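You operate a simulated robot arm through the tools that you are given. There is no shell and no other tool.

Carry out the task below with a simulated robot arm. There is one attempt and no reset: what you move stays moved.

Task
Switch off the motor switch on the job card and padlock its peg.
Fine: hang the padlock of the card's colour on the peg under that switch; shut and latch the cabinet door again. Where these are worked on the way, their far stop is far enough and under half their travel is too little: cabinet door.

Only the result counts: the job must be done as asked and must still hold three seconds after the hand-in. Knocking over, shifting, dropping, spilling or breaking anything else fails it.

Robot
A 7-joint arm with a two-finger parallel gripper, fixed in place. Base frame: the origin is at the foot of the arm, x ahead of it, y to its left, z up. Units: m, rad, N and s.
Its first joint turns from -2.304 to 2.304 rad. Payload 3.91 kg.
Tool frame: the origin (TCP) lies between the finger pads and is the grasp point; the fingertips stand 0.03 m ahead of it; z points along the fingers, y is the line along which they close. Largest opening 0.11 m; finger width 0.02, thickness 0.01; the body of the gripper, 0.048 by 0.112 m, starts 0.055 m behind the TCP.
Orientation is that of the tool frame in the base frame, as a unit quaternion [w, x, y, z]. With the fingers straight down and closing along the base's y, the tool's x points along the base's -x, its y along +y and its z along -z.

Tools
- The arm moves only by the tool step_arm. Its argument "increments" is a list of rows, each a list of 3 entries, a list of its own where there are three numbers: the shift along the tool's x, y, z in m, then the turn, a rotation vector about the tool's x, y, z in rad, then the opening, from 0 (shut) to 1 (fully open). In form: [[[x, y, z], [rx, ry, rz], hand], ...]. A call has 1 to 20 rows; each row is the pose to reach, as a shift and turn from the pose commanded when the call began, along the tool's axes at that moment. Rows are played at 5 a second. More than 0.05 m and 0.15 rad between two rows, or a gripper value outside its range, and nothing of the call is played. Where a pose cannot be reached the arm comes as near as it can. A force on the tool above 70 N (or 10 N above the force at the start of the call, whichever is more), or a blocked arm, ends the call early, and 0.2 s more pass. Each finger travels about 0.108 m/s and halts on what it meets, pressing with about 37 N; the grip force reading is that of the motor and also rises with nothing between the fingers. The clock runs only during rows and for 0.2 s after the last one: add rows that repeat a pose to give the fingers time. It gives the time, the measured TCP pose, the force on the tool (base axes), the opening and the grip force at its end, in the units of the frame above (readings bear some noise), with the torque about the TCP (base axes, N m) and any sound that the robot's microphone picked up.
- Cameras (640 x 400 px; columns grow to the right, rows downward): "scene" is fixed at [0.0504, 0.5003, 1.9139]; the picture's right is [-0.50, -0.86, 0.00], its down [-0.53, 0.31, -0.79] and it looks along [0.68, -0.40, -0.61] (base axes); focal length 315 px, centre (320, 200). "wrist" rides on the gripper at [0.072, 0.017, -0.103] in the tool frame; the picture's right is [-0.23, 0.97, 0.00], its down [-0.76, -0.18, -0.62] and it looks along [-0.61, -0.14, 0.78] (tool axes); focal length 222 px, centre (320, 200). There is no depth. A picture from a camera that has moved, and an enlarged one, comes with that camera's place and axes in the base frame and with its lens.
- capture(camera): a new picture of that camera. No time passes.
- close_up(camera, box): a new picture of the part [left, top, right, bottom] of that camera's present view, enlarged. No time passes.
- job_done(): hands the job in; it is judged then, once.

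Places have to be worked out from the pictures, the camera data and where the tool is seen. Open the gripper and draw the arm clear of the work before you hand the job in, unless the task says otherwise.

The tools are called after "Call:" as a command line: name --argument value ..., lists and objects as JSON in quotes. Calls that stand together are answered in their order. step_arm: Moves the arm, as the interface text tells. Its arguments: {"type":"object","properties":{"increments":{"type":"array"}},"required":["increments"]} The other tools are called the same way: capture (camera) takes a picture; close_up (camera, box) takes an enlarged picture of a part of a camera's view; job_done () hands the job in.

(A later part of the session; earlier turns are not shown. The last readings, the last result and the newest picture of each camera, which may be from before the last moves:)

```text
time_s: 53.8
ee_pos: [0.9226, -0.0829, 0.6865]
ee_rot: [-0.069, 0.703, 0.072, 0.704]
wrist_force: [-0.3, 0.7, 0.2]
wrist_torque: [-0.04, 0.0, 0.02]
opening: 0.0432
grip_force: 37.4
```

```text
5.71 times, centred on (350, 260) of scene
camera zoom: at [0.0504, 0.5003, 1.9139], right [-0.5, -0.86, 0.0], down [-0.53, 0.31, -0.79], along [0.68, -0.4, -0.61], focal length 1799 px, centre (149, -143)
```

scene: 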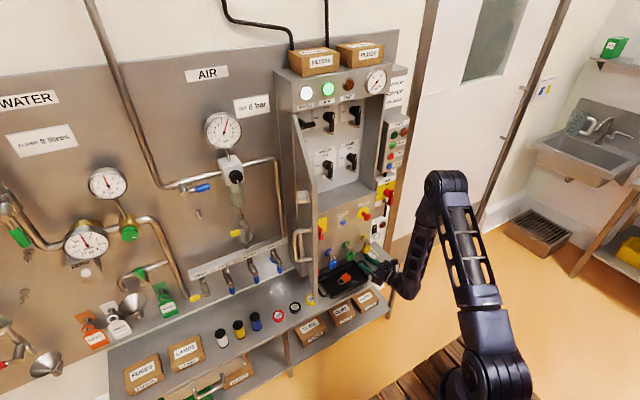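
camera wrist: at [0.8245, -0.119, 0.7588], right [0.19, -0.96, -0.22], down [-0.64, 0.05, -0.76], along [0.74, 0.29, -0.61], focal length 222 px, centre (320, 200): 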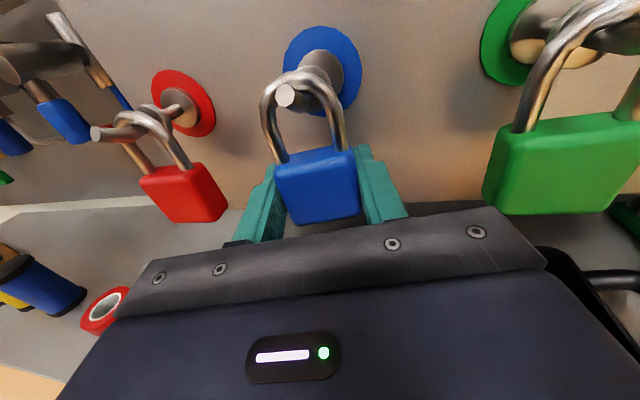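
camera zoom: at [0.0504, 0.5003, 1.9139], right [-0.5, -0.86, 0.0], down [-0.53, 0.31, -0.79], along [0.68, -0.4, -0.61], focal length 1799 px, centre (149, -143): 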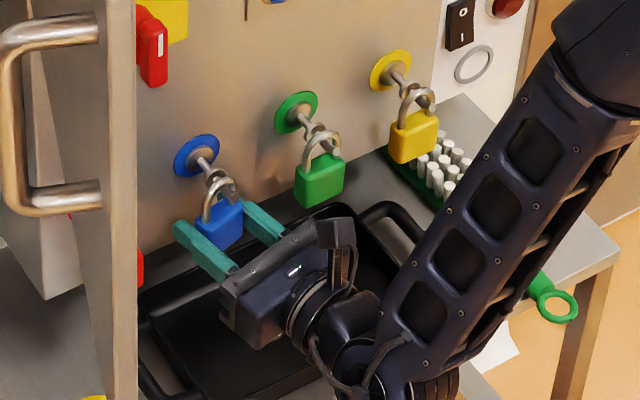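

Firm grip at 43 mm. I lift 13 mm to clear the upturned tip and draw the lock straight off the peg.

Call:
step_arm --increments '[[[0.007, 0, 0], [0, 0, 0], 0.1], [[0.013, 0, 0], [0, 0, 0], 0.1], [[0.013, 0, 0], [0, 0, 0], 0.1]]'

Call:
close_up --camera "wrist" --box '[230, 20, 400, 230]'

Call:
close_up --camera "scene" --box '[325, 235, 375, 285]'

```text
time_s: 54.6
ee_pos: [0.9229, -0.0828, 0.7003]
ee_rot: [-0.068, 0.703, 0.072, 0.704]
wrist_force: [-0.5, -0.3, -1.3]
wrist_torque: [-0.01, -0.04, -0.01]
opening: 0.0434
grip_force: 37.1
```

```text
1.90 times, centred on (315, 125) of wrist
camera zoom: at [0.8251, -0.1194, 0.7725], right [0.19, -0.96, -0.22], down [-0.64, 0.05, -0.76], along [0.74, 0.29, -0.61], focal length 423 px, centre (330, 343)
```

zoom: 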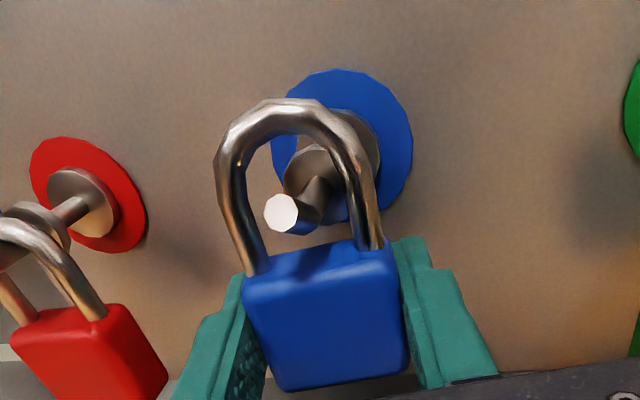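

```text
8.00 times, centred on (350, 260) of scene
camera zoom: at [0.0504, 0.5003, 1.9139], right [-0.5, -0.86, 0.0], down [-0.53, 0.31, -0.79], along [0.68, -0.4, -0.61], focal length 2518 px, centre (80, -280)
```

zoom: 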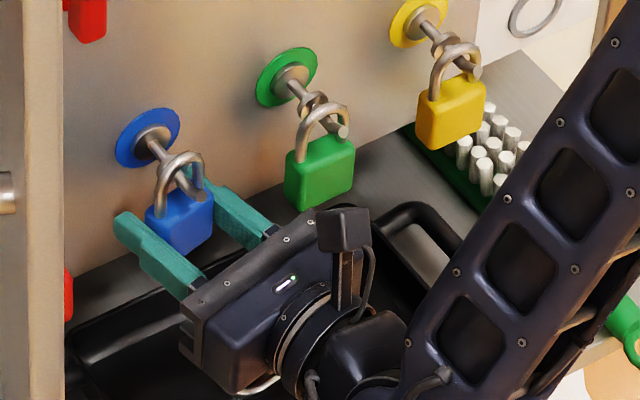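

The tip is well inside the shackle with room all round. I draw it outward.

Call:
step_arm --increments '[[[0, -0.002, -0.01], [0, 0, 0], 0.1], [[0, -0.004, -0.02], [0, 0, 0], 0.1], [[0, -0.006, -0.03], [0, 0, 0], 0.1], [[0, -0.008, -0.04], [0, 0, 0], 0.1], [[0, -0.01, -0.055], [0, 0, 0], 0.1], [[0, -0.012, -0.075], [0, 0, 0], 0.1]]'

Call:
capture --camera "wrist"

Call:
close_up --camera "scene" --box '[305, 225, 395, 295]'

```text
time_s: 56.0
ee_pos: [0.8458, -0.0875, 0.7002]
ee_rot: [-0.068, 0.703, 0.072, 0.704]
wrist_force: [-0.7, 0.1, -1.8]
wrist_torque: [-0.02, -0.02, -0.01]
opening: 0.0433
grip_force: 37.3
```

```text
taken
camera wrist: at [0.7489, -0.1237, 0.7717], right [0.19, -0.96, -0.22], down [-0.64, 0.05, -0.76], along [0.74, 0.29, -0.61], focal length 222 px, centre (320, 200)
```

wrist: 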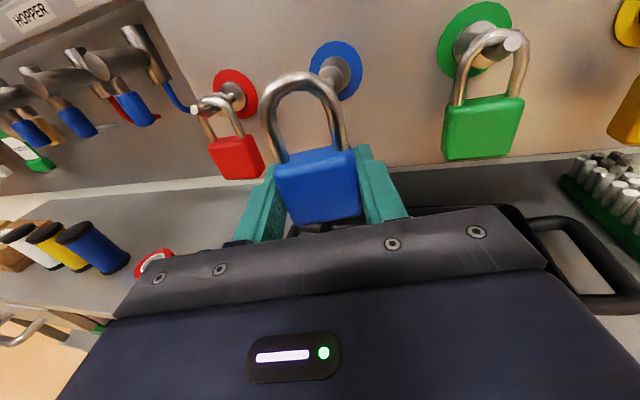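

```text
5.71 times, centred on (350, 260) of scene
camera zoom: at [0.0504, 0.5003, 1.9139], right [-0.5, -0.86, 0.0], down [-0.53, 0.31, -0.79], along [0.68, -0.4, -0.61], focal length 1799 px, centre (149, -143)
```

zoom: 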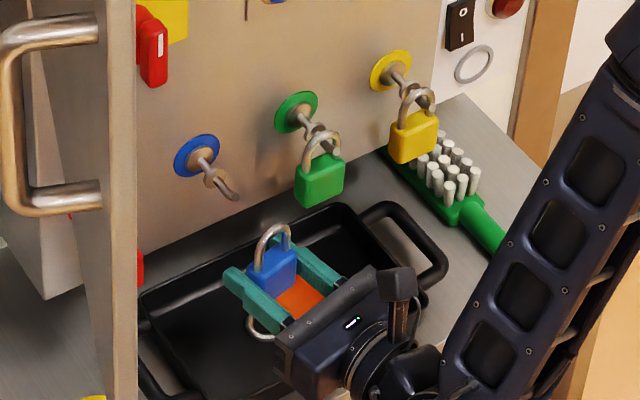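

The blue lock is free. I look at the now empty peg for its exact shape, and at the shackle relative to the fingers.

Call:
close_up --camera "scene" --box '[325, 240, 375, 280]'

Call:
close_up --camera "wrist" --box '[230, 30, 400, 230]'

```text
10.00 times, centred on (350, 260) of scene
camera zoom: at [0.0504, 0.5003, 1.9139], right [-0.5, -0.86, 0.0], down [-0.53, 0.31, -0.79], along [0.68, -0.4, -0.61], focal length 3148 px, centre (20, -400)
```

zoom: 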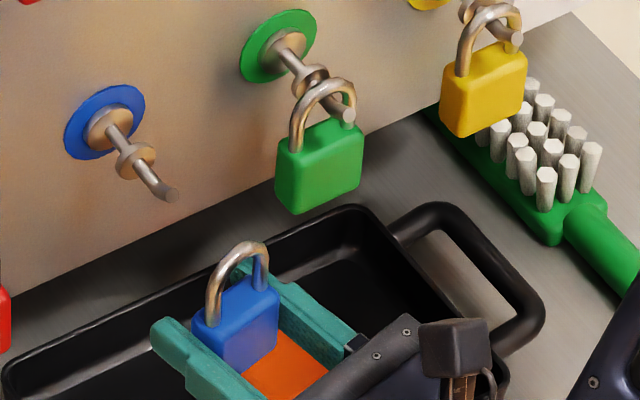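

```text
2.00 times, centred on (315, 130) of wrist
camera zoom: at [0.7489, -0.1237, 0.7717], right [0.19, -0.96, -0.22], down [-0.64, 0.05, -0.76], along [0.74, 0.29, -0.61], focal length 444 px, centre (330, 340)
```

zoom: 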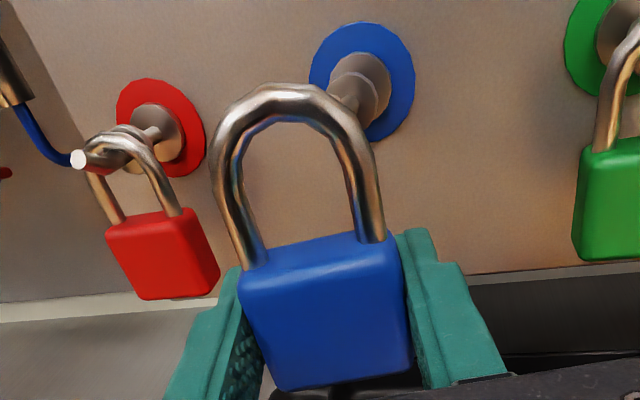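

I note the tip sits about 54 mm above and 18 mm outside the TCP when hung. I retrace the route: back off, and rise to the HOPPER level with the lock in hand.

Call:
step_arm --increments '[[[0.01, 0.018, -0.033], [0, 0, 0], 0.1], [[0.02, 0.036, -0.066], [0, 0, 0], 0.1], [[0.03, 0.054, -0.0987], [0, 0, 0], 0.1], [[0.07, 0.054, -0.0987], [0, 0, 0], 0.1], [[0.11, 0.054, -0.0987], [0, 0, 0], 0.1], [[0.15, 0.054, -0.0987], [0, 0, 0], 0.1], [[0.19, 0.054, -0.0987], [0, 0, 0], 0.1], [[0.23, 0.054, -0.0987], [0, 0, 0], 0.1], [[0.27, 0.054, -0.0987], [0, 0, 0], 0.1], [[0.31, 0.054, -0.0987], [0.01, 0, 0], 0.1], [[0.35, 0.054, -0.0987], [0.02, 0, 0], 0.1], [[0.39, 0.054, -0.0987], [0.03, 0, 0], 0.1], [[0.43, 0.054, -0.0987], [0.04, 0, 0], 0.1], [[0.47, 0.054, -0.0987], [0.05, 0, 0], 0.1], [[0.51, 0.054, -0.0987], [0.06, 0, 0], 0.1], [[0.55, 0.054, -0.0987], [0.07, 0, 0], 0.1], [[0.59, 0.054, -0.0987], [0.07, 0, 0], 0.1], [[0.605, 0.054, -0.0987], [0.07, 0, 0], 0.1]]'

Call:
capture --camera "wrist"

Call:
capture --camera "scene"

```text
time_s: 59.8
ee_pos: [0.7581, -0.155, 1.3057]
ee_rot: [-0.094, 0.701, 0.095, 0.701]
wrist_force: [0.4, -0.4, -2.0]
wrist_torque: [-0.04, -0.03, 0.04]
opening: 0.0434
grip_force: 37.1
```

```text
taken
camera wrist: at [0.665, -0.1983, 1.3778], right [0.26, -0.94, -0.22], down [-0.65, 0.0, -0.76], along [0.72, 0.34, -0.61], focal length 222 px, centre (320, 200)
```

wrist: 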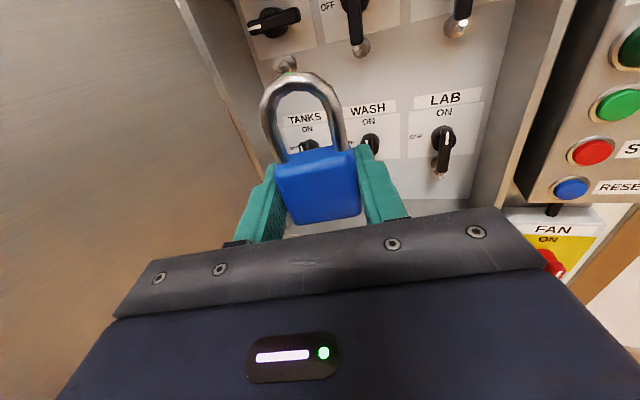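

```text
taken
```

scene: 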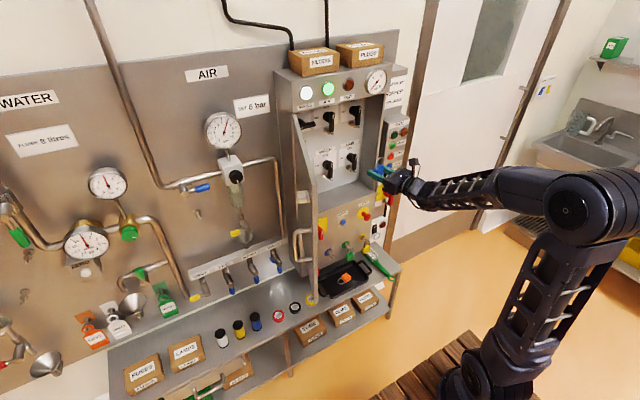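

Arrived with the lock held. I zoom on the HOPPER peg to refine its position.

Call:
close_up --camera "wrist" --box '[240, 0, 340, 100]'

Call:
close_up --camera "scene" --box '[290, 95, 350, 155]'

```text
4.00 times, centred on (290, 50) of wrist
camera zoom: at [0.665, -0.1983, 1.3778], right [0.26, -0.94, -0.22], down [-0.65, 0.0, -0.76], along [0.72, 0.34, -0.61], focal length 888 px, centre (440, 800)
```

zoom: 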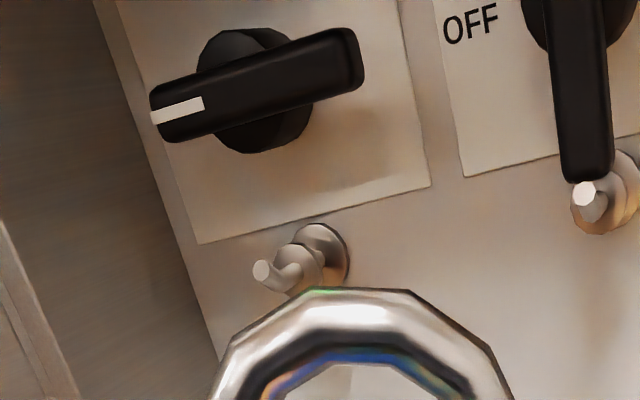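

```text
6.67 times, centred on (320, 125) of scene
camera zoom: at [0.0504, 0.5003, 1.9139], right [-0.5, -0.86, 0.0], down [-0.53, 0.31, -0.79], along [0.68, -0.4, -0.61], focal length 2099 px, centre (320, 700)
```

zoom: 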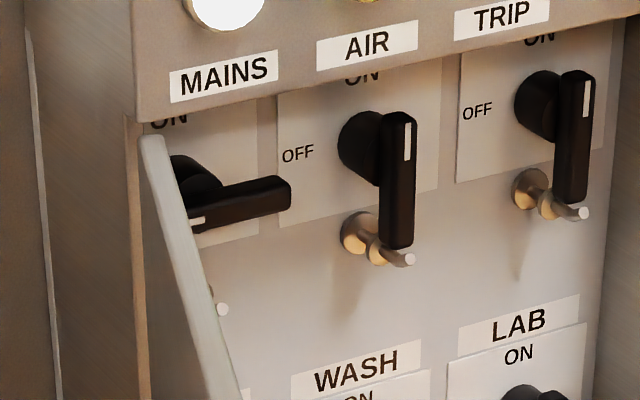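

Refined peg tip is near (1.037, -0.0115, 1.338). I approach with the shackle about 8 cm short of it, then check alignment.

Call:
step_arm --increments '[[[-0.001, -0.0108, 0.0363], [0, 0, 0], 0.1], [[-0.002, -0.0217, 0.0725], [0, 0, 0], 0.1], [[-0.003, -0.0325, 0.1088], [0, 0, 0], 0.1], [[-0.004, -0.0433, 0.145], [0, 0, 0], 0.1], [[-0.005, -0.0542, 0.1813], [0, 0, 0], 0.1], [[-0.0066, -0.065, 0.2175], [0, 0, 0], 0.1], [[-0.0066, -0.065, 0.2175], [0, 0, 0], 0.1]]'

Call:
capture --camera "wrist"

Call:
close_up --camera "scene" --box '[280, 90, 400, 190]'

```text
time_s: 61.4
ee_pos: [0.9531, -0.0365, 1.3016]
ee_rot: [-0.093, 0.7, 0.096, 0.701]
wrist_force: [-0.1, 0.1, -1.0]
wrist_torque: [0.01, 0.01, 0.0]
opening: 0.0433
grip_force: 36.8
```

```text
taken
camera wrist: at [0.8586, -0.0786, 1.3737], right [0.26, -0.94, -0.22], down [-0.65, 0.0, -0.76], along [0.72, 0.34, -0.61], focal length 222 px, centre (320, 200)
```

wrist: 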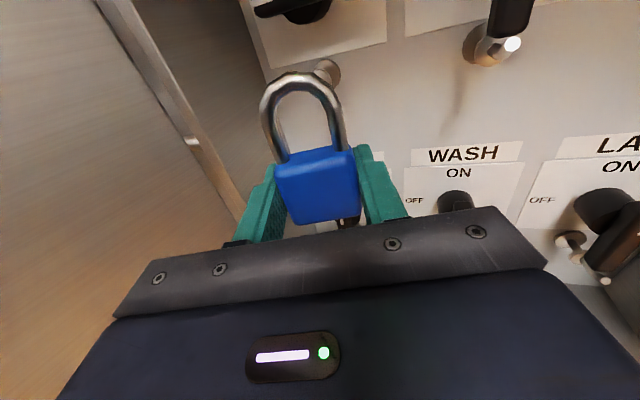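

```text
4.00 times, centred on (340, 140) of scene
camera zoom: at [0.0504, 0.5003, 1.9139], right [-0.5, -0.86, 0.0], down [-0.53, 0.31, -0.79], along [0.68, -0.4, -0.61], focal length 1259 px, centre (240, 440)
```

zoom: 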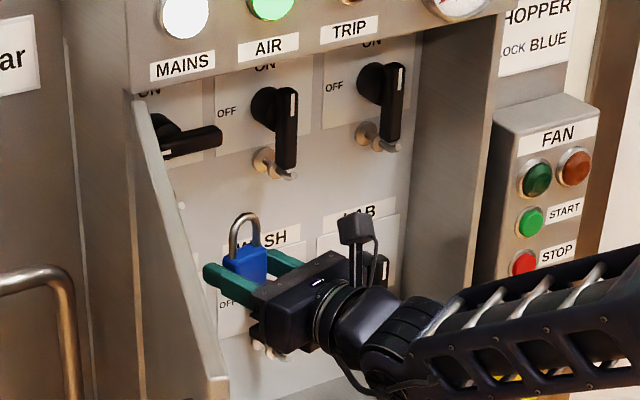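

Call:
close_up --camera "wrist" --box '[240, 40, 370, 170]'

Call:
close_up --camera "scene" --box '[305, 115, 365, 175]'

```text
3.08 times, centred on (305, 105) of wrist
camera zoom: at [0.8586, -0.0786, 1.3737], right [0.26, -0.94, -0.22], down [-0.65, 0.0, -0.76], along [0.72, 0.34, -0.61], focal length 684 px, centre (366, 492)
```

zoom: 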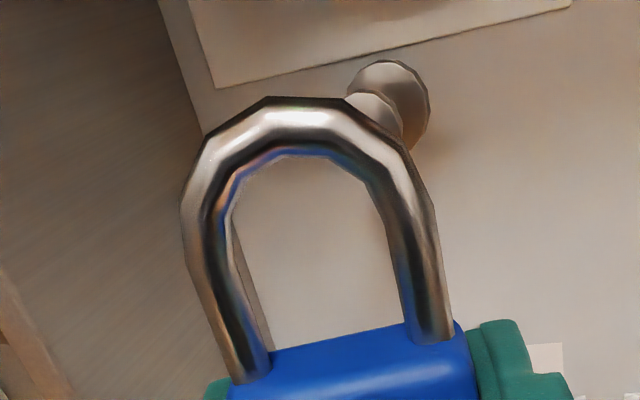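

```text
6.67 times, centred on (335, 145) of scene
camera zoom: at [0.0504, 0.5003, 1.9139], right [-0.5, -0.86, 0.0], down [-0.53, 0.31, -0.79], along [0.68, -0.4, -0.61], focal length 2099 px, centre (220, 567)
```

zoom: 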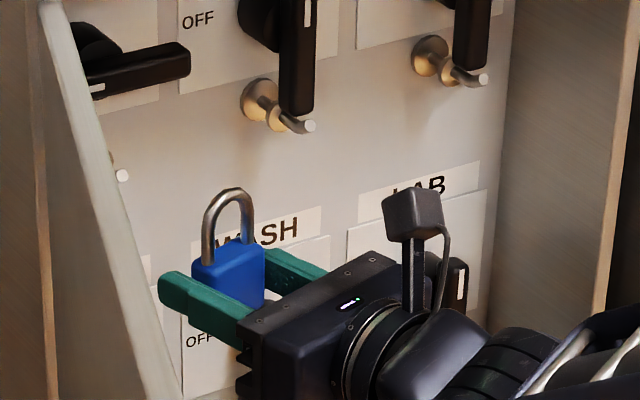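

Working in the tool frame, the shackle opening spans 22–51 mm above the TCP and ±11 mm sideways, so aiming TCP y -0.012, z 1.301 puts the tip mid-opening. I move up to just before the tip.

Call:
step_arm --increments '[[[0, -0.0031, 0.0356], [0, 0, 0], 0.1], [[-0.0005, -0.0062, 0.0712], [0, 0, 0], 0.1], [[-0.0005, -0.0062, 0.0712], [0, 0, 0], 0.1]]'

Call:
close_up --camera "wrist" --box '[230, 30, 390, 230]'

Call:
close_up --camera "scene" --box '[290, 105, 350, 165]'

```text
time_s: 62.2
ee_pos: [1.0202, -0.0108, 1.3008]
ee_rot: [-0.094, 0.7, 0.097, 0.701]
wrist_force: [-0.3, 0.3, -0.6]
wrist_torque: [-0.03, 0.03, -0.05]
opening: 0.0434
grip_force: 37.0
```

```text
2.00 times, centred on (310, 130) of wrist
camera zoom: at [0.9256, -0.0537, 1.3724], right [0.26, -0.94, -0.22], down [-0.65, 0.0, -0.76], along [0.72, 0.34, -0.61], focal length 444 px, centre (340, 340)
```

zoom: 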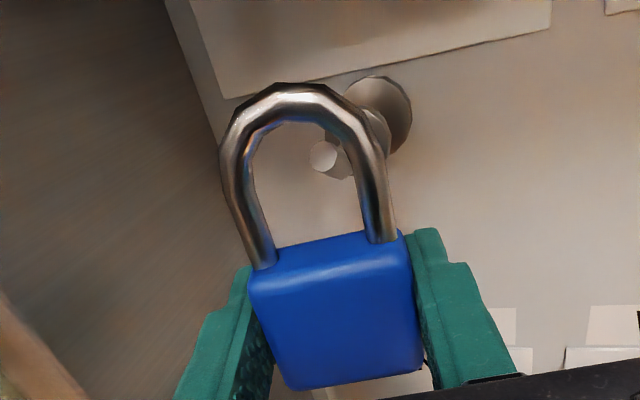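

```text
6.67 times, centred on (320, 135) of scene
camera zoom: at [0.0504, 0.5003, 1.9139], right [-0.5, -0.86, 0.0], down [-0.53, 0.31, -0.79], along [0.68, -0.4, -0.61], focal length 2099 px, centre (320, 633)
```

zoom: 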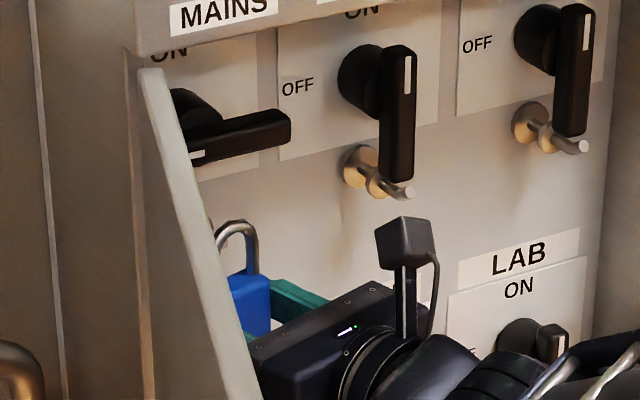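

The tip shows through the opening, and advancing should bring it to the centre. I push the shackle over the peg.

Call:
step_arm --increments '[[[0, 0.0021, 0.0076], [0, 0, 0], 0.1], [[0, 0.0042, 0.0152], [0, 0, 0], 0.1], [[0, 0.0062, 0.0228], [0, 0, 0], 0.1], [[0, 0.0083, 0.0303], [0, 0, 0], 0.1], [[0, 0.0083, 0.0303], [0, 0, 0], 0.1]]'

Call:
close_up --camera "wrist" --box '[230, 30, 390, 230]'

Call:
close_up --camera "scene" --box '[290, 105, 350, 165]'

```text
time_s: 63.4
ee_pos: [1.0499, -0.0106, 1.299]
ee_rot: [-0.094, 0.7, 0.098, 0.701]
wrist_force: [0.0, -0.3, -0.6]
wrist_torque: [-0.01, -0.02, 0.04]
opening: 0.0437
grip_force: 37.0
```

```text
2.00 times, centred on (310, 130) of wrist
camera zoom: at [0.9549, -0.0537, 1.3703], right [0.26, -0.94, -0.22], down [-0.65, 0.0, -0.76], along [0.72, 0.34, -0.61], focal length 444 px, centre (340, 340)
```

zoom: 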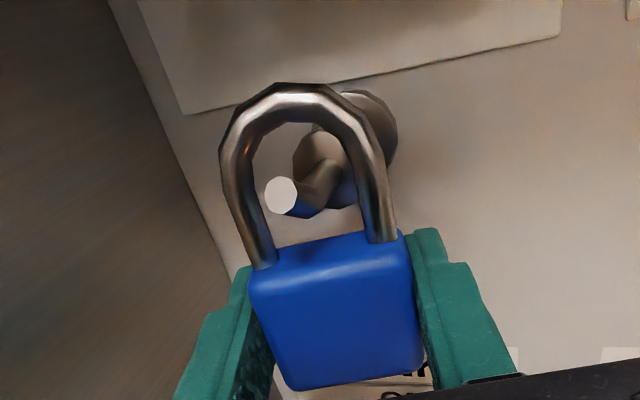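

```text
6.67 times, centred on (320, 135) of scene
camera zoom: at [0.0504, 0.5003, 1.9139], right [-0.5, -0.86, 0.0], down [-0.53, 0.31, -0.79], along [0.68, -0.4, -0.61], focal length 2099 px, centre (320, 633)
```

zoom: 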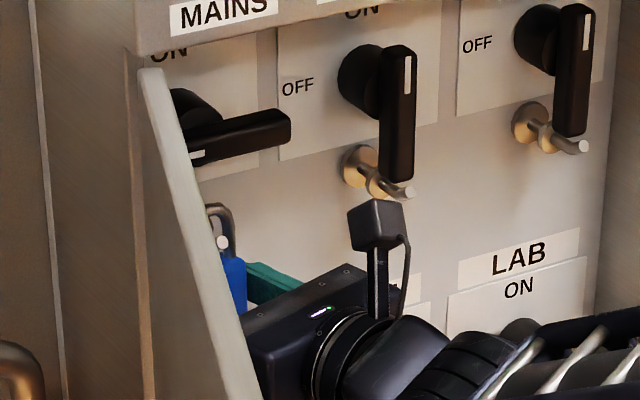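

It looks just like the lifted pose on the storage peg. I lower it until the shackle rests on the peg.

Call:
step_arm --increments '[[[-0.004, 0.0005, 0.002], [0, 0, 0], 0.1], [[-0.007, 0.0005, 0.002], [0, 0, 0], 0.1], [[-0.01, 0.0005, 0.002], [0, 0, 0], 0.1], [[-0.01, 0.0005, 0.002], [0, 0, 0], 0.1]]'

Call:
close_up --camera "wrist" --box '[230, 30, 390, 230]'

```text
time_s: 64.4
ee_pos: [1.0512, -0.01, 1.2879]
ee_rot: [-0.093, 0.7, 0.097, 0.701]
wrist_force: [-1.2, -0.7, -0.7]
wrist_torque: [-0.02, -0.01, 0.0]
opening: 0.0431
grip_force: 37.2
```

```text
2.00 times, centred on (310, 130) of wrist
camera zoom: at [0.9572, -0.0537, 1.3601], right [0.26, -0.94, -0.22], down [-0.65, 0.0, -0.76], along [0.72, 0.34, -0.61], focal length 444 px, centre (340, 340)
```

zoom: 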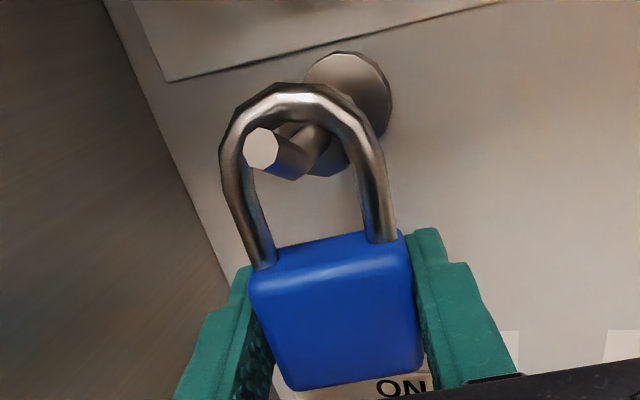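

Nearly resting; no contact force yet. I lower a few more millimetres.

Call:
step_arm --increments '[[[-0.002, 0, 0], [0, 0, 0], 0.1], [[-0.004, 0, 0], [0, 0, 0], 0.1], [[-0.004, 0, 0], [0, 0, 0], 0.1]]'

Call:
close_up --camera "wrist" --box '[230, 30, 390, 230]'

```text
time_s: 65.2
ee_pos: [1.0523, -0.0099, 1.2847]
ee_rot: [-0.093, 0.7, 0.096, 0.702]
wrist_force: [2.2, 0.3, 4.3]
wrist_torque: [-0.01, 0.08, 0.05]
opening: 0.0436
grip_force: 36.4
```

```text
2.00 times, centred on (310, 130) of wrist
camera zoom: at [0.957, -0.0535, 1.3567], right [0.26, -0.94, -0.22], down [-0.65, 0.0, -0.76], along [0.72, 0.34, -0.61], focal length 444 px, centre (340, 340)
```

zoom: 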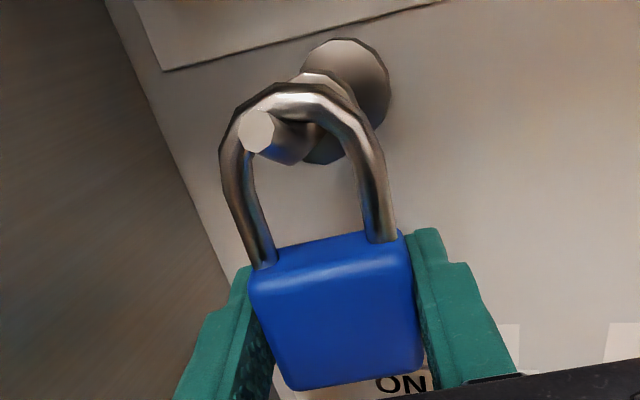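

Contact: the shackle rests on the peg (+4 N). I open the fingers gently and check that the lock hangs.

Call:
step_arm --increments '[[[0, 0, 0], [0, 0, 0], 0.4], [[0, 0, 0], [0, 0, 0], 0.45], [[0, 0, 0], [0, 0, 0], 0.52], [[0, 0, 0], [0, 0, 0], 0.58], [[0, 0, 0], [0, 0, 0], 0.58]]'

Call:
close_up --camera "wrist" --box '[230, 30, 410, 230]'

```text
time_s: 66.4
ee_pos: [1.0519, -0.0098, 1.2831]
ee_rot: [-0.094, 0.7, 0.097, 0.701]
wrist_force: [0.4, 0.4, 0.2]
wrist_torque: [-0.01, -0.02, -0.04]
opening: 0.0639
grip_force: 0.1
```

```text
2.00 times, centred on (320, 130) of wrist
camera zoom: at [0.9571, -0.0536, 1.3562], right [0.26, -0.94, -0.22], down [-0.65, 0.0, -0.76], along [0.72, 0.34, -0.61], focal length 444 px, centre (320, 340)
```

zoom: 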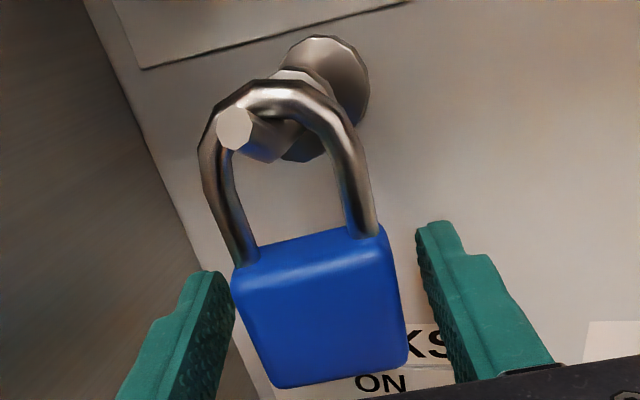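

The blue lock hangs on the HOPPER peg on its own. I ease slightly left and back straight out.

Call:
step_arm --increments '[[[0, -0.0048, 0.0013], [0, 0, 0], 0.58], [[0, -0.0101, -0.018], [0, 0, 0], 0.58], [[0, -0.014, -0.0325], [0, 0, 0], 0.58], [[0, -0.018, -0.0469], [0, 0, 0], 0.58], [[0, -0.0286, -0.0855], [0, 0, 0], 0.58], [[0, -0.0392, -0.124], [0, 0, 0], 0.58], [[0, -0.0392, -0.124], [0, 0, 0], 0.58]]'

Call:
capture --camera "wrist"

Call:
close_up --camera "scene" --box '[280, 90, 400, 190]'

```text
time_s: 68.0
ee_pos: [0.9181, -0.0023, 1.2845]
ee_rot: [-0.093, 0.7, 0.096, 0.701]
wrist_force: [-0.4, 0.6, -0.2]
wrist_torque: [-0.02, 0.01, 0.0]
opening: 0.0641
grip_force: 0.0
```

```text
taken
camera wrist: at [0.8242, -0.0473, 1.3563], right [0.26, -0.94, -0.22], down [-0.65, 0.0, -0.76], along [0.72, 0.34, -0.61], focal length 222 px, centre (320, 200)
```

wrist: 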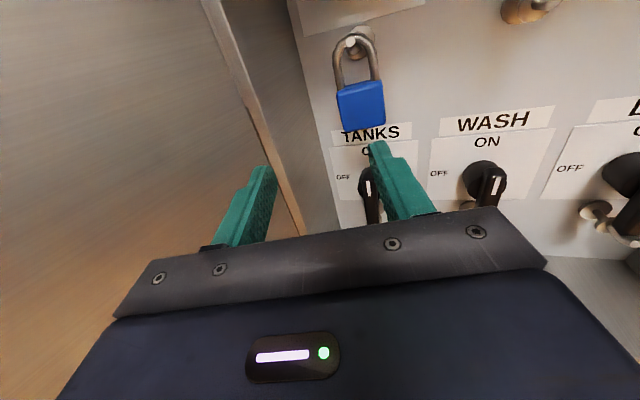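

```text
4.00 times, centred on (340, 140) of scene
camera zoom: at [0.0504, 0.5003, 1.9139], right [-0.5, -0.86, 0.0], down [-0.53, 0.31, -0.79], along [0.68, -0.4, -0.61], focal length 1259 px, centre (240, 440)
```

zoom: 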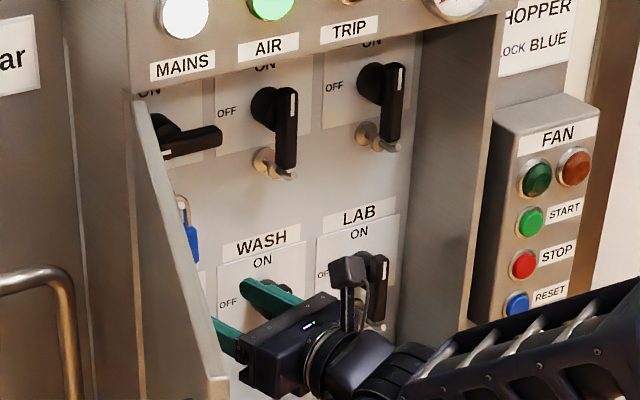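

Lock is hanging and the switch is OFF. Next the door: I retreat from the cabinet and position the open gripper to straddle the door's free edge near its top, at about (0.59, 0.19).

Call:
step_arm --increments '[[[0.02, 0.0115, -0.032], [0, 0, 0], 0.6], [[0.04, 0.023, -0.064], [0, 0, 0], 0.6], [[0.06, 0.0346, -0.0966], [0, 0, 0], 0.6], [[0.08, 0.0462, -0.1288], [0, 0, 0], 0.6], [[0.1, 0.0578, -0.161], [0, 0, 0], 0.6], [[0.115, 0.0693, -0.1932], [0, 0, 0], 0.6], [[0.13, 0.058, -0.234], [0, 0, 0], 0.6], [[0.15, 0.047, -0.275], [0, 0, 0], 0.6], [[0.165, 0.036, -0.316], [0, 0, 0], 0.6], [[0.18, 0.0243, -0.3572], [0, 0, 0], 0.6], [[0.18, 0.0243, -0.3572], [0, 0, 0], 0.6]]'

Call:
capture --camera "scene"

Call:
capture --camera "wrist"

```text
time_s: 70.4
ee_pos: [0.5821, -0.122, 1.4654]
ee_rot: [-0.095, 0.7, 0.096, 0.701]
wrist_force: [0.5, 0.7, -0.8]
wrist_torque: [-0.03, -0.01, 0.0]
opening: 0.0659
grip_force: 0.1
```

```text
taken
```

scene: 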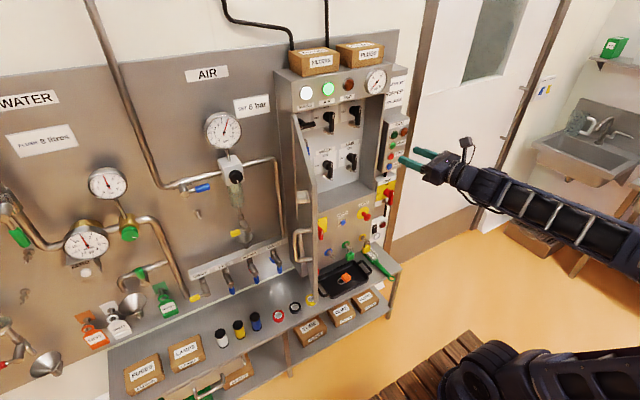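

```text
taken
camera wrist: at [0.4875, -0.1649, 1.5364], right [0.26, -0.94, -0.22], down [-0.65, 0.0, -0.76], along [0.72, 0.34, -0.61], focal length 222 px, centre (320, 200)
```

wrist: 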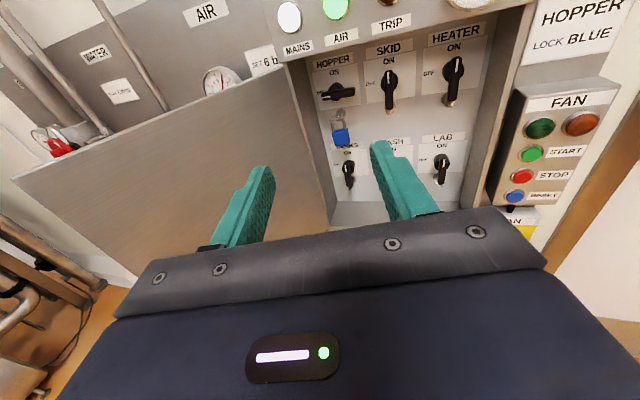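

The view confirms HOPPER off with the blue lock beneath, and the door's free top corner at about (0.58, 0.18, 1.49). I swing across toward that edge with yaw 0.6 and the gripper fully open.

Call:
step_arm --increments '[[[0, -0.04, 0.002], [0.055, 0, 0], 0.8], [[0, -0.08, 0.004], [0.11, 0, 0], 1.0], [[0, -0.12, 0.006], [0.165, 0, 0], 1.0], [[0, -0.16, 0.008], [0.22, 0, 0], 1.0], [[0, -0.2, 0.01], [0.275, 0, 0], 1.0], [[0, -0.2375, 0.0113], [0.33, 0, 0], 1.0], [[0, -0.2375, 0.0113], [0.33, 0, 0], 1.0]]'

Call:
capture --camera "wrist"

Call:
capture --camera "scene"

```text
time_s: 72.0
ee_pos: [0.53, 0.11, 1.4619]
ee_rot: [-0.208, 0.675, 0.211, 0.676]
wrist_force: [-0.1, -0.4, -0.5]
wrist_torque: [-0.02, 0.0, 0.02]
opening: 0.1098
grip_force: 0.0
```

```text
taken
camera wrist: at [0.4551, 0.038, 1.5345], right [0.55, -0.8, -0.22], down [-0.61, -0.21, -0.76], along [0.57, 0.56, -0.61], focal length 222 px, centre (320, 200)
```

wrist: 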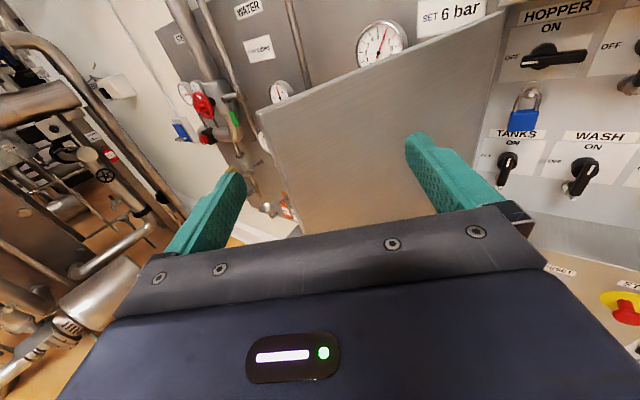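

```text
taken
```

scene: 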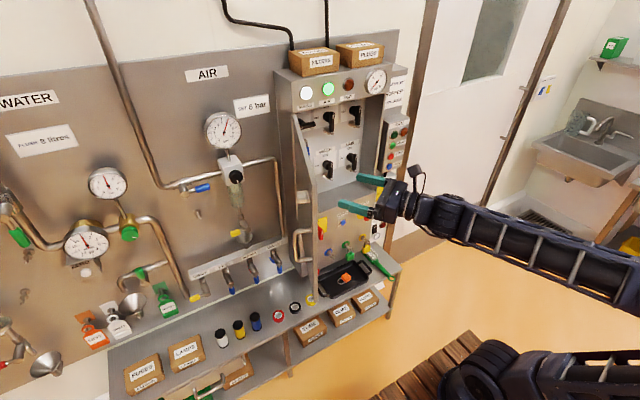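

The door's edge at about (0.58, 0.193) lies between the fingers. I shift left 2 cm and advance so the fingers straddle it.

Call:
step_arm --increments '[[[0, -0.02, 0.0], [0, 0, 0], 1.0], [[0, -0.022, 0.03], [0, 0, 0], 1.0], [[0, -0.022, 0.06], [0, 0, 0], 1.0], [[0, -0.022, 0.085], [0, 0, 0], 1.0], [[0, -0.022, 0.085], [0, 0, 0], 1.0]]'

Call:
capture --camera "wrist"

Call:
close_up --camera "scene" --box '[270, 110, 450, 260]'

```text
time_s: 73.2
ee_pos: [0.5908, 0.1755, 1.4617]
ee_rot: [-0.207, 0.675, 0.21, 0.676]
wrist_force: [0.5, 0.2, 0.2]
wrist_torque: [0.01, 0.01, 0.0]
opening: 0.1103
grip_force: 0.2
```

```text
taken
camera wrist: at [0.5143, 0.1035, 1.5345], right [0.55, -0.81, -0.22], down [-0.61, -0.21, -0.76], along [0.57, 0.56, -0.61], focal length 222 px, centre (320, 200)
```

wrist: 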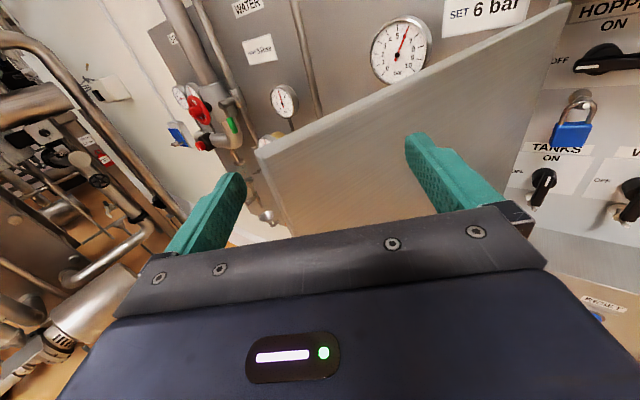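

```text
2.67 times, centred on (360, 185) of scene
camera zoom: at [0.0504, 0.5003, 1.9139], right [-0.5, -0.86, 0.0], down [-0.53, 0.31, -0.79], along [0.68, -0.4, -0.61], focal length 839 px, centre (213, 240)
```

zoom: 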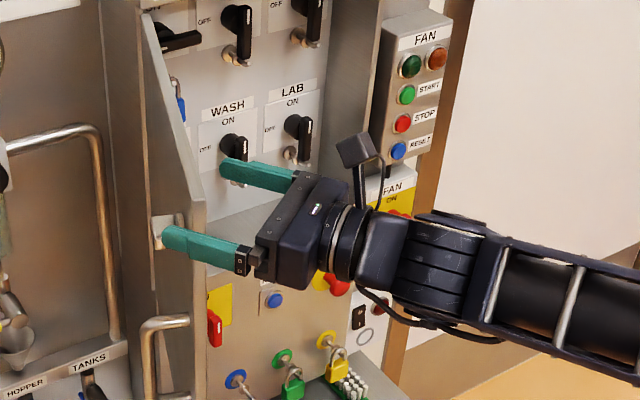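

The fingers straddle the edge: left finger outside, right inside. I sweep the door round to the right along its arc.

Call:
step_arm --increments '[[[0, 0.0347, -0.0202], [0, 0, 0], 1.0], [[0, 0.0689, -0.0437], [0, 0, 0], 1.0], [[0, 0.0966, -0.0687], [-0.025, 0, 0], 1.0], [[0, 0.1251, -0.0924], [-0.05, 0, 0], 1.0], [[0, 0.157, -0.1114], [-0.065, 0, 0], 1.0], [[0, 0.1886, -0.1299], [-0.08, 0, 0], 1.0], [[0, 0.1886, -0.1299], [-0.08, 0, 0], 1.0]]'

Call:
capture --camera "wrist"

Call:
capture --camera "scene"

```text
time_s: 74.8
ee_pos: [0.5912, -0.0554, 1.4612]
ee_rot: [-0.18, 0.683, 0.182, 0.684]
wrist_force: [-0.6, -0.1, 0.9]
wrist_torque: [-0.01, 0.03, -0.04]
opening: 0.1101
grip_force: 0.0
```

```text
taken
camera wrist: at [0.5096, -0.1211, 1.5329], right [0.48, -0.85, -0.22], down [-0.63, -0.16, -0.76], along [0.61, 0.51, -0.61], focal length 222 px, centre (320, 200)
```

wrist: 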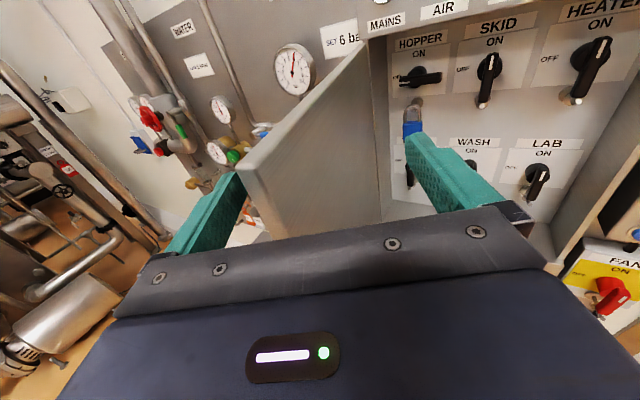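

```text
taken
```

scene: 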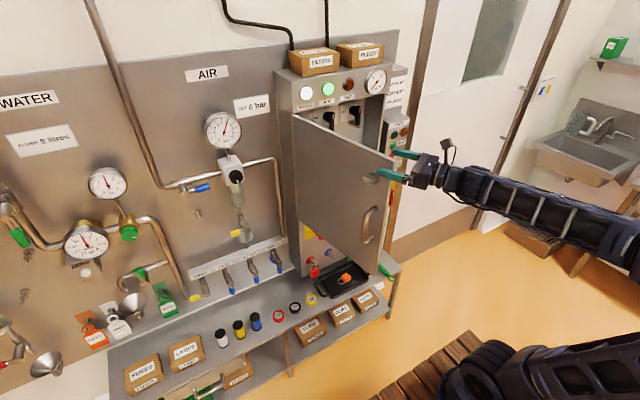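

The door follows well. I carry on sweeping it toward closed.

Call:
step_arm --increments '[[[0, 0.0339, -0.0105], [-0.01, 0, 0], 1.0], [[0, 0.0685, -0.0197], [-0.02, 0, 0], 1.0], [[0, 0.1048, -0.0236], [-0.02, 0, 0], 1.0], [[0, 0.1415, -0.0259], [-0.02, 0, 0], 1.0], [[0, 0.1783, -0.0221], [0.0, 0, 0], 1.0], [[0, 0.2147, -0.0168], [0.03, 0, 0], 1.0], [[0, 0.2509, -0.0062], [0.05, 0, 0], 1.0], [[0, 0.2855, 0.0049], [0.08, 0, 0], 1.0], [[0, 0.2855, 0.0049], [0.08, 0, 0], 1.0]]'

Call:
capture --camera "wrist"

Call:
capture --camera "scene"

```text
time_s: 76.8
ee_pos: [0.7341, -0.2998, 1.4658]
ee_rot: [-0.207, 0.675, 0.21, 0.676]
wrist_force: [-0.5, 0.1, 0.0]
wrist_torque: [0.01, 0.0, -0.03]
opening: 0.1098
grip_force: 0.0
```

```text
taken
camera wrist: at [0.6589, -0.3715, 1.5382], right [0.55, -0.8, -0.22], down [-0.61, -0.21, -0.76], along [0.57, 0.56, -0.61], focal length 222 px, centre (320, 200)
```

wrist: 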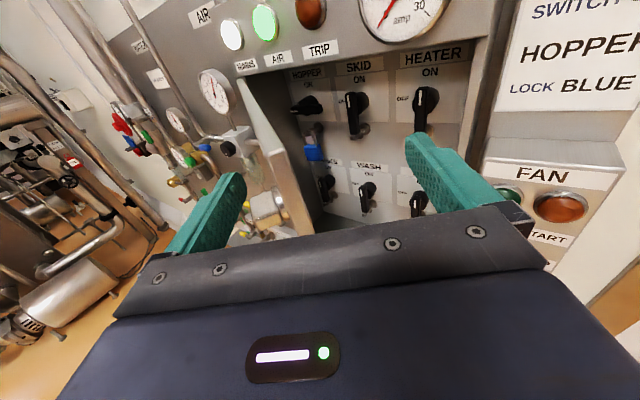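

```text
taken
```

scene: 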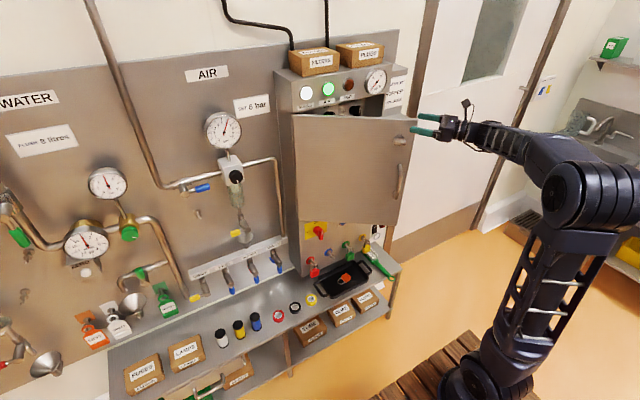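

The door is at about 45°. I back off, close the fingers, and move round to the door's outer face.

Call:
step_arm --increments '[[[0, 0, -0.05], [0, 0, 0], 1.0], [[0, 0, -0.1], [0, 0, 0], 0.8], [[0, 0, -0.14], [0, 0, 0], 0.5], [[-0.002, -0.0332, -0.121], [-0.058, 0, 0], 0.2], [[-0.005, -0.0664, -0.102], [-0.116, 0, 0], 0], [[-0.008, -0.0996, -0.083], [-0.174, 0, 0], 0], [[-0.011, -0.1328, -0.064], [-0.232, 0, 0], 0], [[-0.014, -0.166, -0.045], [-0.29, 0, 0], 0], [[-0.016, -0.1994, -0.0258], [-0.35, 0, 0], 0], [[-0.016, -0.1994, -0.0258], [-0.35, 0, 0], 0]]'

Call:
capture --camera "wrist"

Call:
capture --camera "scene"

```text
time_s: 79.0
ee_pos: [0.5995, -0.1469, 1.4487]
ee_rot: [-0.087, 0.701, 0.09, 0.702]
wrist_force: [0.1, 0.4, 1.0]
wrist_torque: [-0.01, 0.0, -0.01]
opening: 0.0002
grip_force: 36.7
```

```text
taken
camera wrist: at [0.5047, -0.189, 1.5198], right [0.24, -0.94, -0.22], down [-0.65, 0.02, -0.76], along [0.72, 0.33, -0.61], focal length 222 px, centre (320, 200)
```

wrist: 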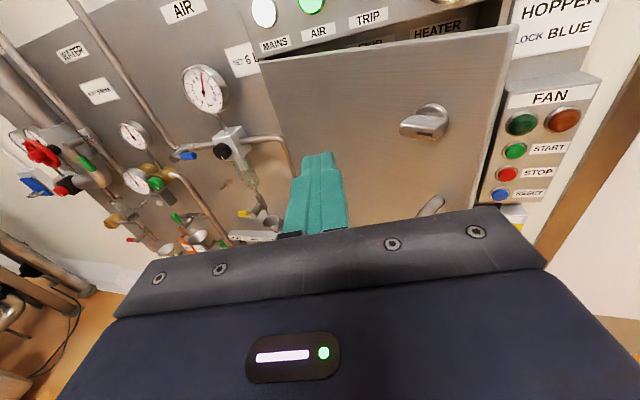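

```text
taken
```

scene: 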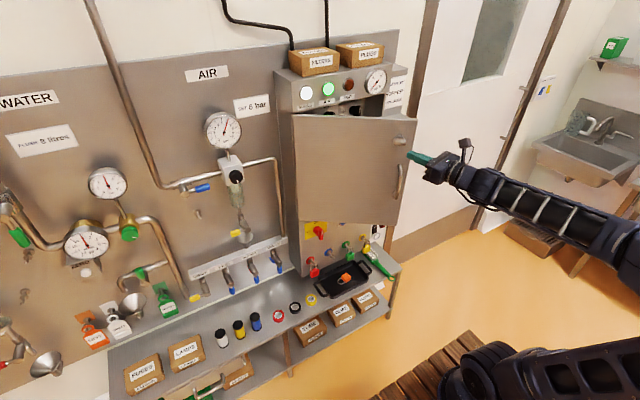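

I push the door's outer face forward toward closed.

Call:
step_arm --increments '[[[0, 0.013, 0.0393], [0, 0, 0], 0], [[0, 0.026, 0.0785], [0, 0, 0], 0], [[0, 0.039, 0.1178], [0, 0, 0], 0], [[0, 0.052, 0.157], [0, 0, 0], 0], [[0, 0.065, 0.1963], [0, 0, 0], 0], [[0, 0.078, 0.2355], [0, 0, 0], 0], [[0, 0.091, 0.2748], [0, 0, 0], 0], [[0, 0.1, 0.3], [0, 0, 0], 0], [[0, 0.1, 0.3], [0, 0, 0], 0]]'

Call:
capture --camera "wrist"

Call:
capture --camera "scene"

```text
time_s: 81.0
ee_pos: [0.9161, -0.1732, 1.4479]
ee_rot: [-0.087, 0.701, 0.088, 0.702]
wrist_force: [0.1, 0.3, -0.5]
wrist_torque: [0.0, 0.02, -0.01]
opening: 0.0003
grip_force: 36.3
```

```text
taken
camera wrist: at [0.8197, -0.2146, 1.52], right [0.24, -0.94, -0.22], down [-0.65, 0.02, -0.76], along [0.72, 0.33, -0.61], focal length 222 px, centre (320, 200)
```

wrist: 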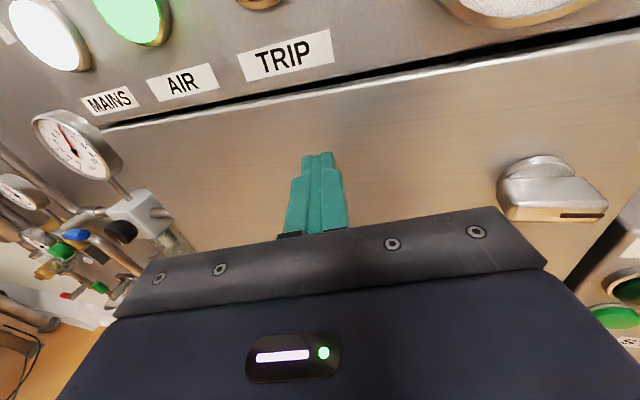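

```text
taken
```

scene: 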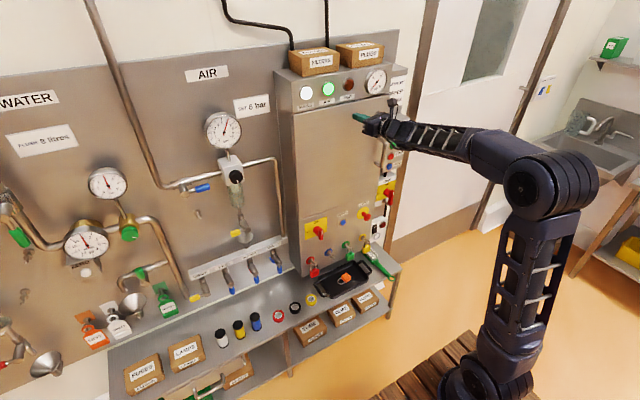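

Almost shut. I push slowly until I feel the frame.

Call:
step_arm --increments '[[[0, 0.0025, 0.0097], [0, 0, 0], 0], [[0, 0.005, 0.0194], [0, 0, 0], 0], [[0, 0.0063, 0.0243], [0, 0, 0], 0], [[0, 0.0075, 0.0291], [0, 0, 0], 0], [[0, 0.0087, 0.034], [0, 0, 0], 0]]'

Call:
close_up --camera "scene" --box '[280, 70, 420, 220]'

Call:
capture --camera "wrist"

```text
time_s: 82.0
ee_pos: [0.9384, -0.1738, 1.4493]
ee_rot: [-0.086, 0.701, 0.09, 0.702]
wrist_force: [-47.9, 4.7, -2.3]
wrist_torque: [0.01, 0.1, 0.07]
opening: 0.0001
grip_force: 37.0
stopped in row 5: the force on the tool passed its limit at 86 N (the readings are from after the stop); the commanded pose is now the measured one
```

```text
2.67 times, centred on (350, 145) of scene
camera zoom: at [0.0504, 0.5003, 1.9139], right [-0.5, -0.86, 0.0], down [-0.53, 0.31, -0.79], along [0.68, -0.4, -0.61], focal length 839 px, centre (240, 347)
```

zoom: 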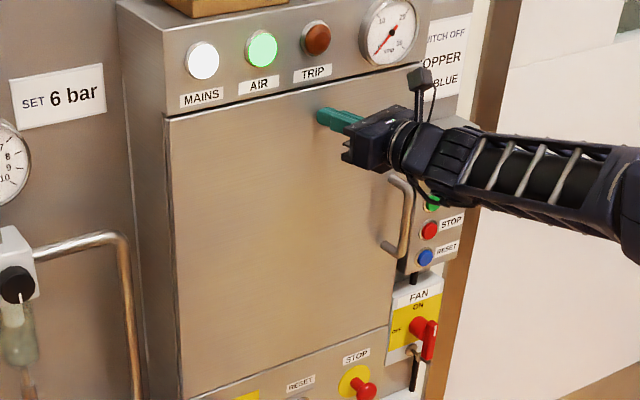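

```text
taken
camera wrist: at [0.8436, -0.2146, 1.5212], right [0.24, -0.95, -0.22], down [-0.65, 0.01, -0.76], along [0.72, 0.33, -0.61], focal length 222 px, centre (320, 200)
```

wrist: 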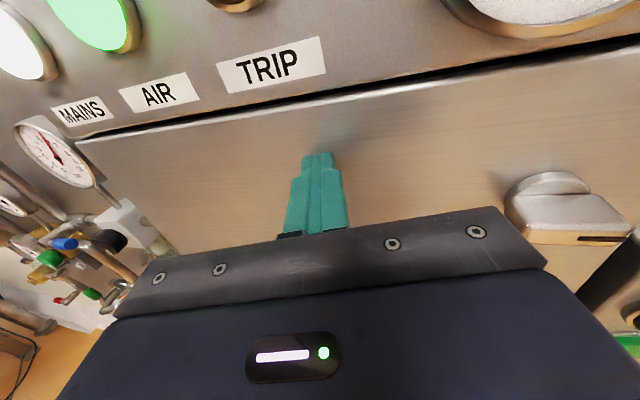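

The door is pressed shut. I back away and line up in front of the knob with the tool straight ahead.

Call:
step_arm --increments '[[[0, 0, -0.03], [0, 0, 0], 0], [[0, 0.005, -0.07], [0, 0, 0], 0], [[-0.01, 0.03, -0.11], [-0.08, 0, 0], 0.2], [[-0.02, 0.06, -0.14], [-0.16, 0, 0], 0.4], [[-0.034, 0.0832, -0.164], [-0.25, 0, 0], 0.5], [[-0.034, 0.0832, -0.164], [-0.25, 0, 0], 0.5]]'

Call:
capture --camera "wrist"

Call:
close_up --camera "scene" --box '[280, 70, 420, 220]'

```text
time_s: 83.4
ee_pos: [0.8042, -0.2956, 1.4148]
ee_rot: [0.002, 0.708, 0.001, 0.707]
wrist_force: [-0.1, -0.4, -0.2]
wrist_torque: [0.01, 0.0, -0.04]
opening: 0.0551
grip_force: 0.0
```

```text
taken
camera wrist: at [0.7012, -0.3116, 1.4865], right [0.0, -0.97, -0.22], down [-0.62, 0.17, -0.76], along [0.78, 0.14, -0.61], focal length 222 px, centre (320, 200)
```

wrist: 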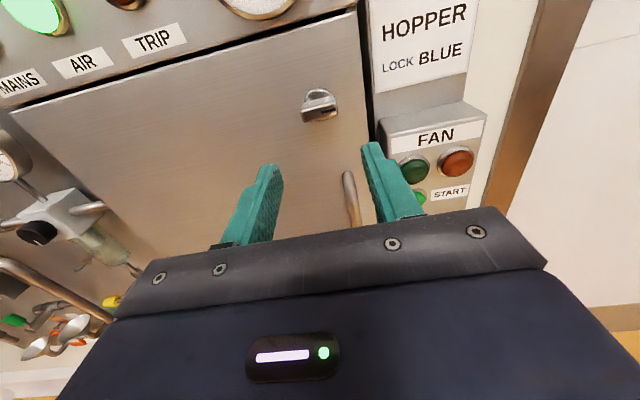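

```text
2.67 times, centred on (350, 145) of scene
camera zoom: at [0.0504, 0.5003, 1.9139], right [-0.5, -0.86, 0.0], down [-0.53, 0.31, -0.79], along [0.68, -0.4, -0.61], focal length 839 px, centre (240, 347)
```

zoom: 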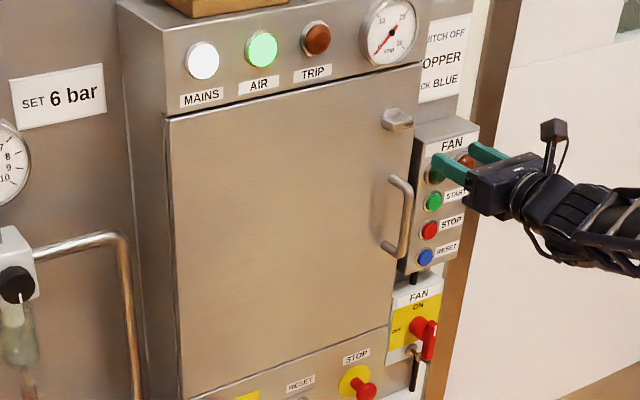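

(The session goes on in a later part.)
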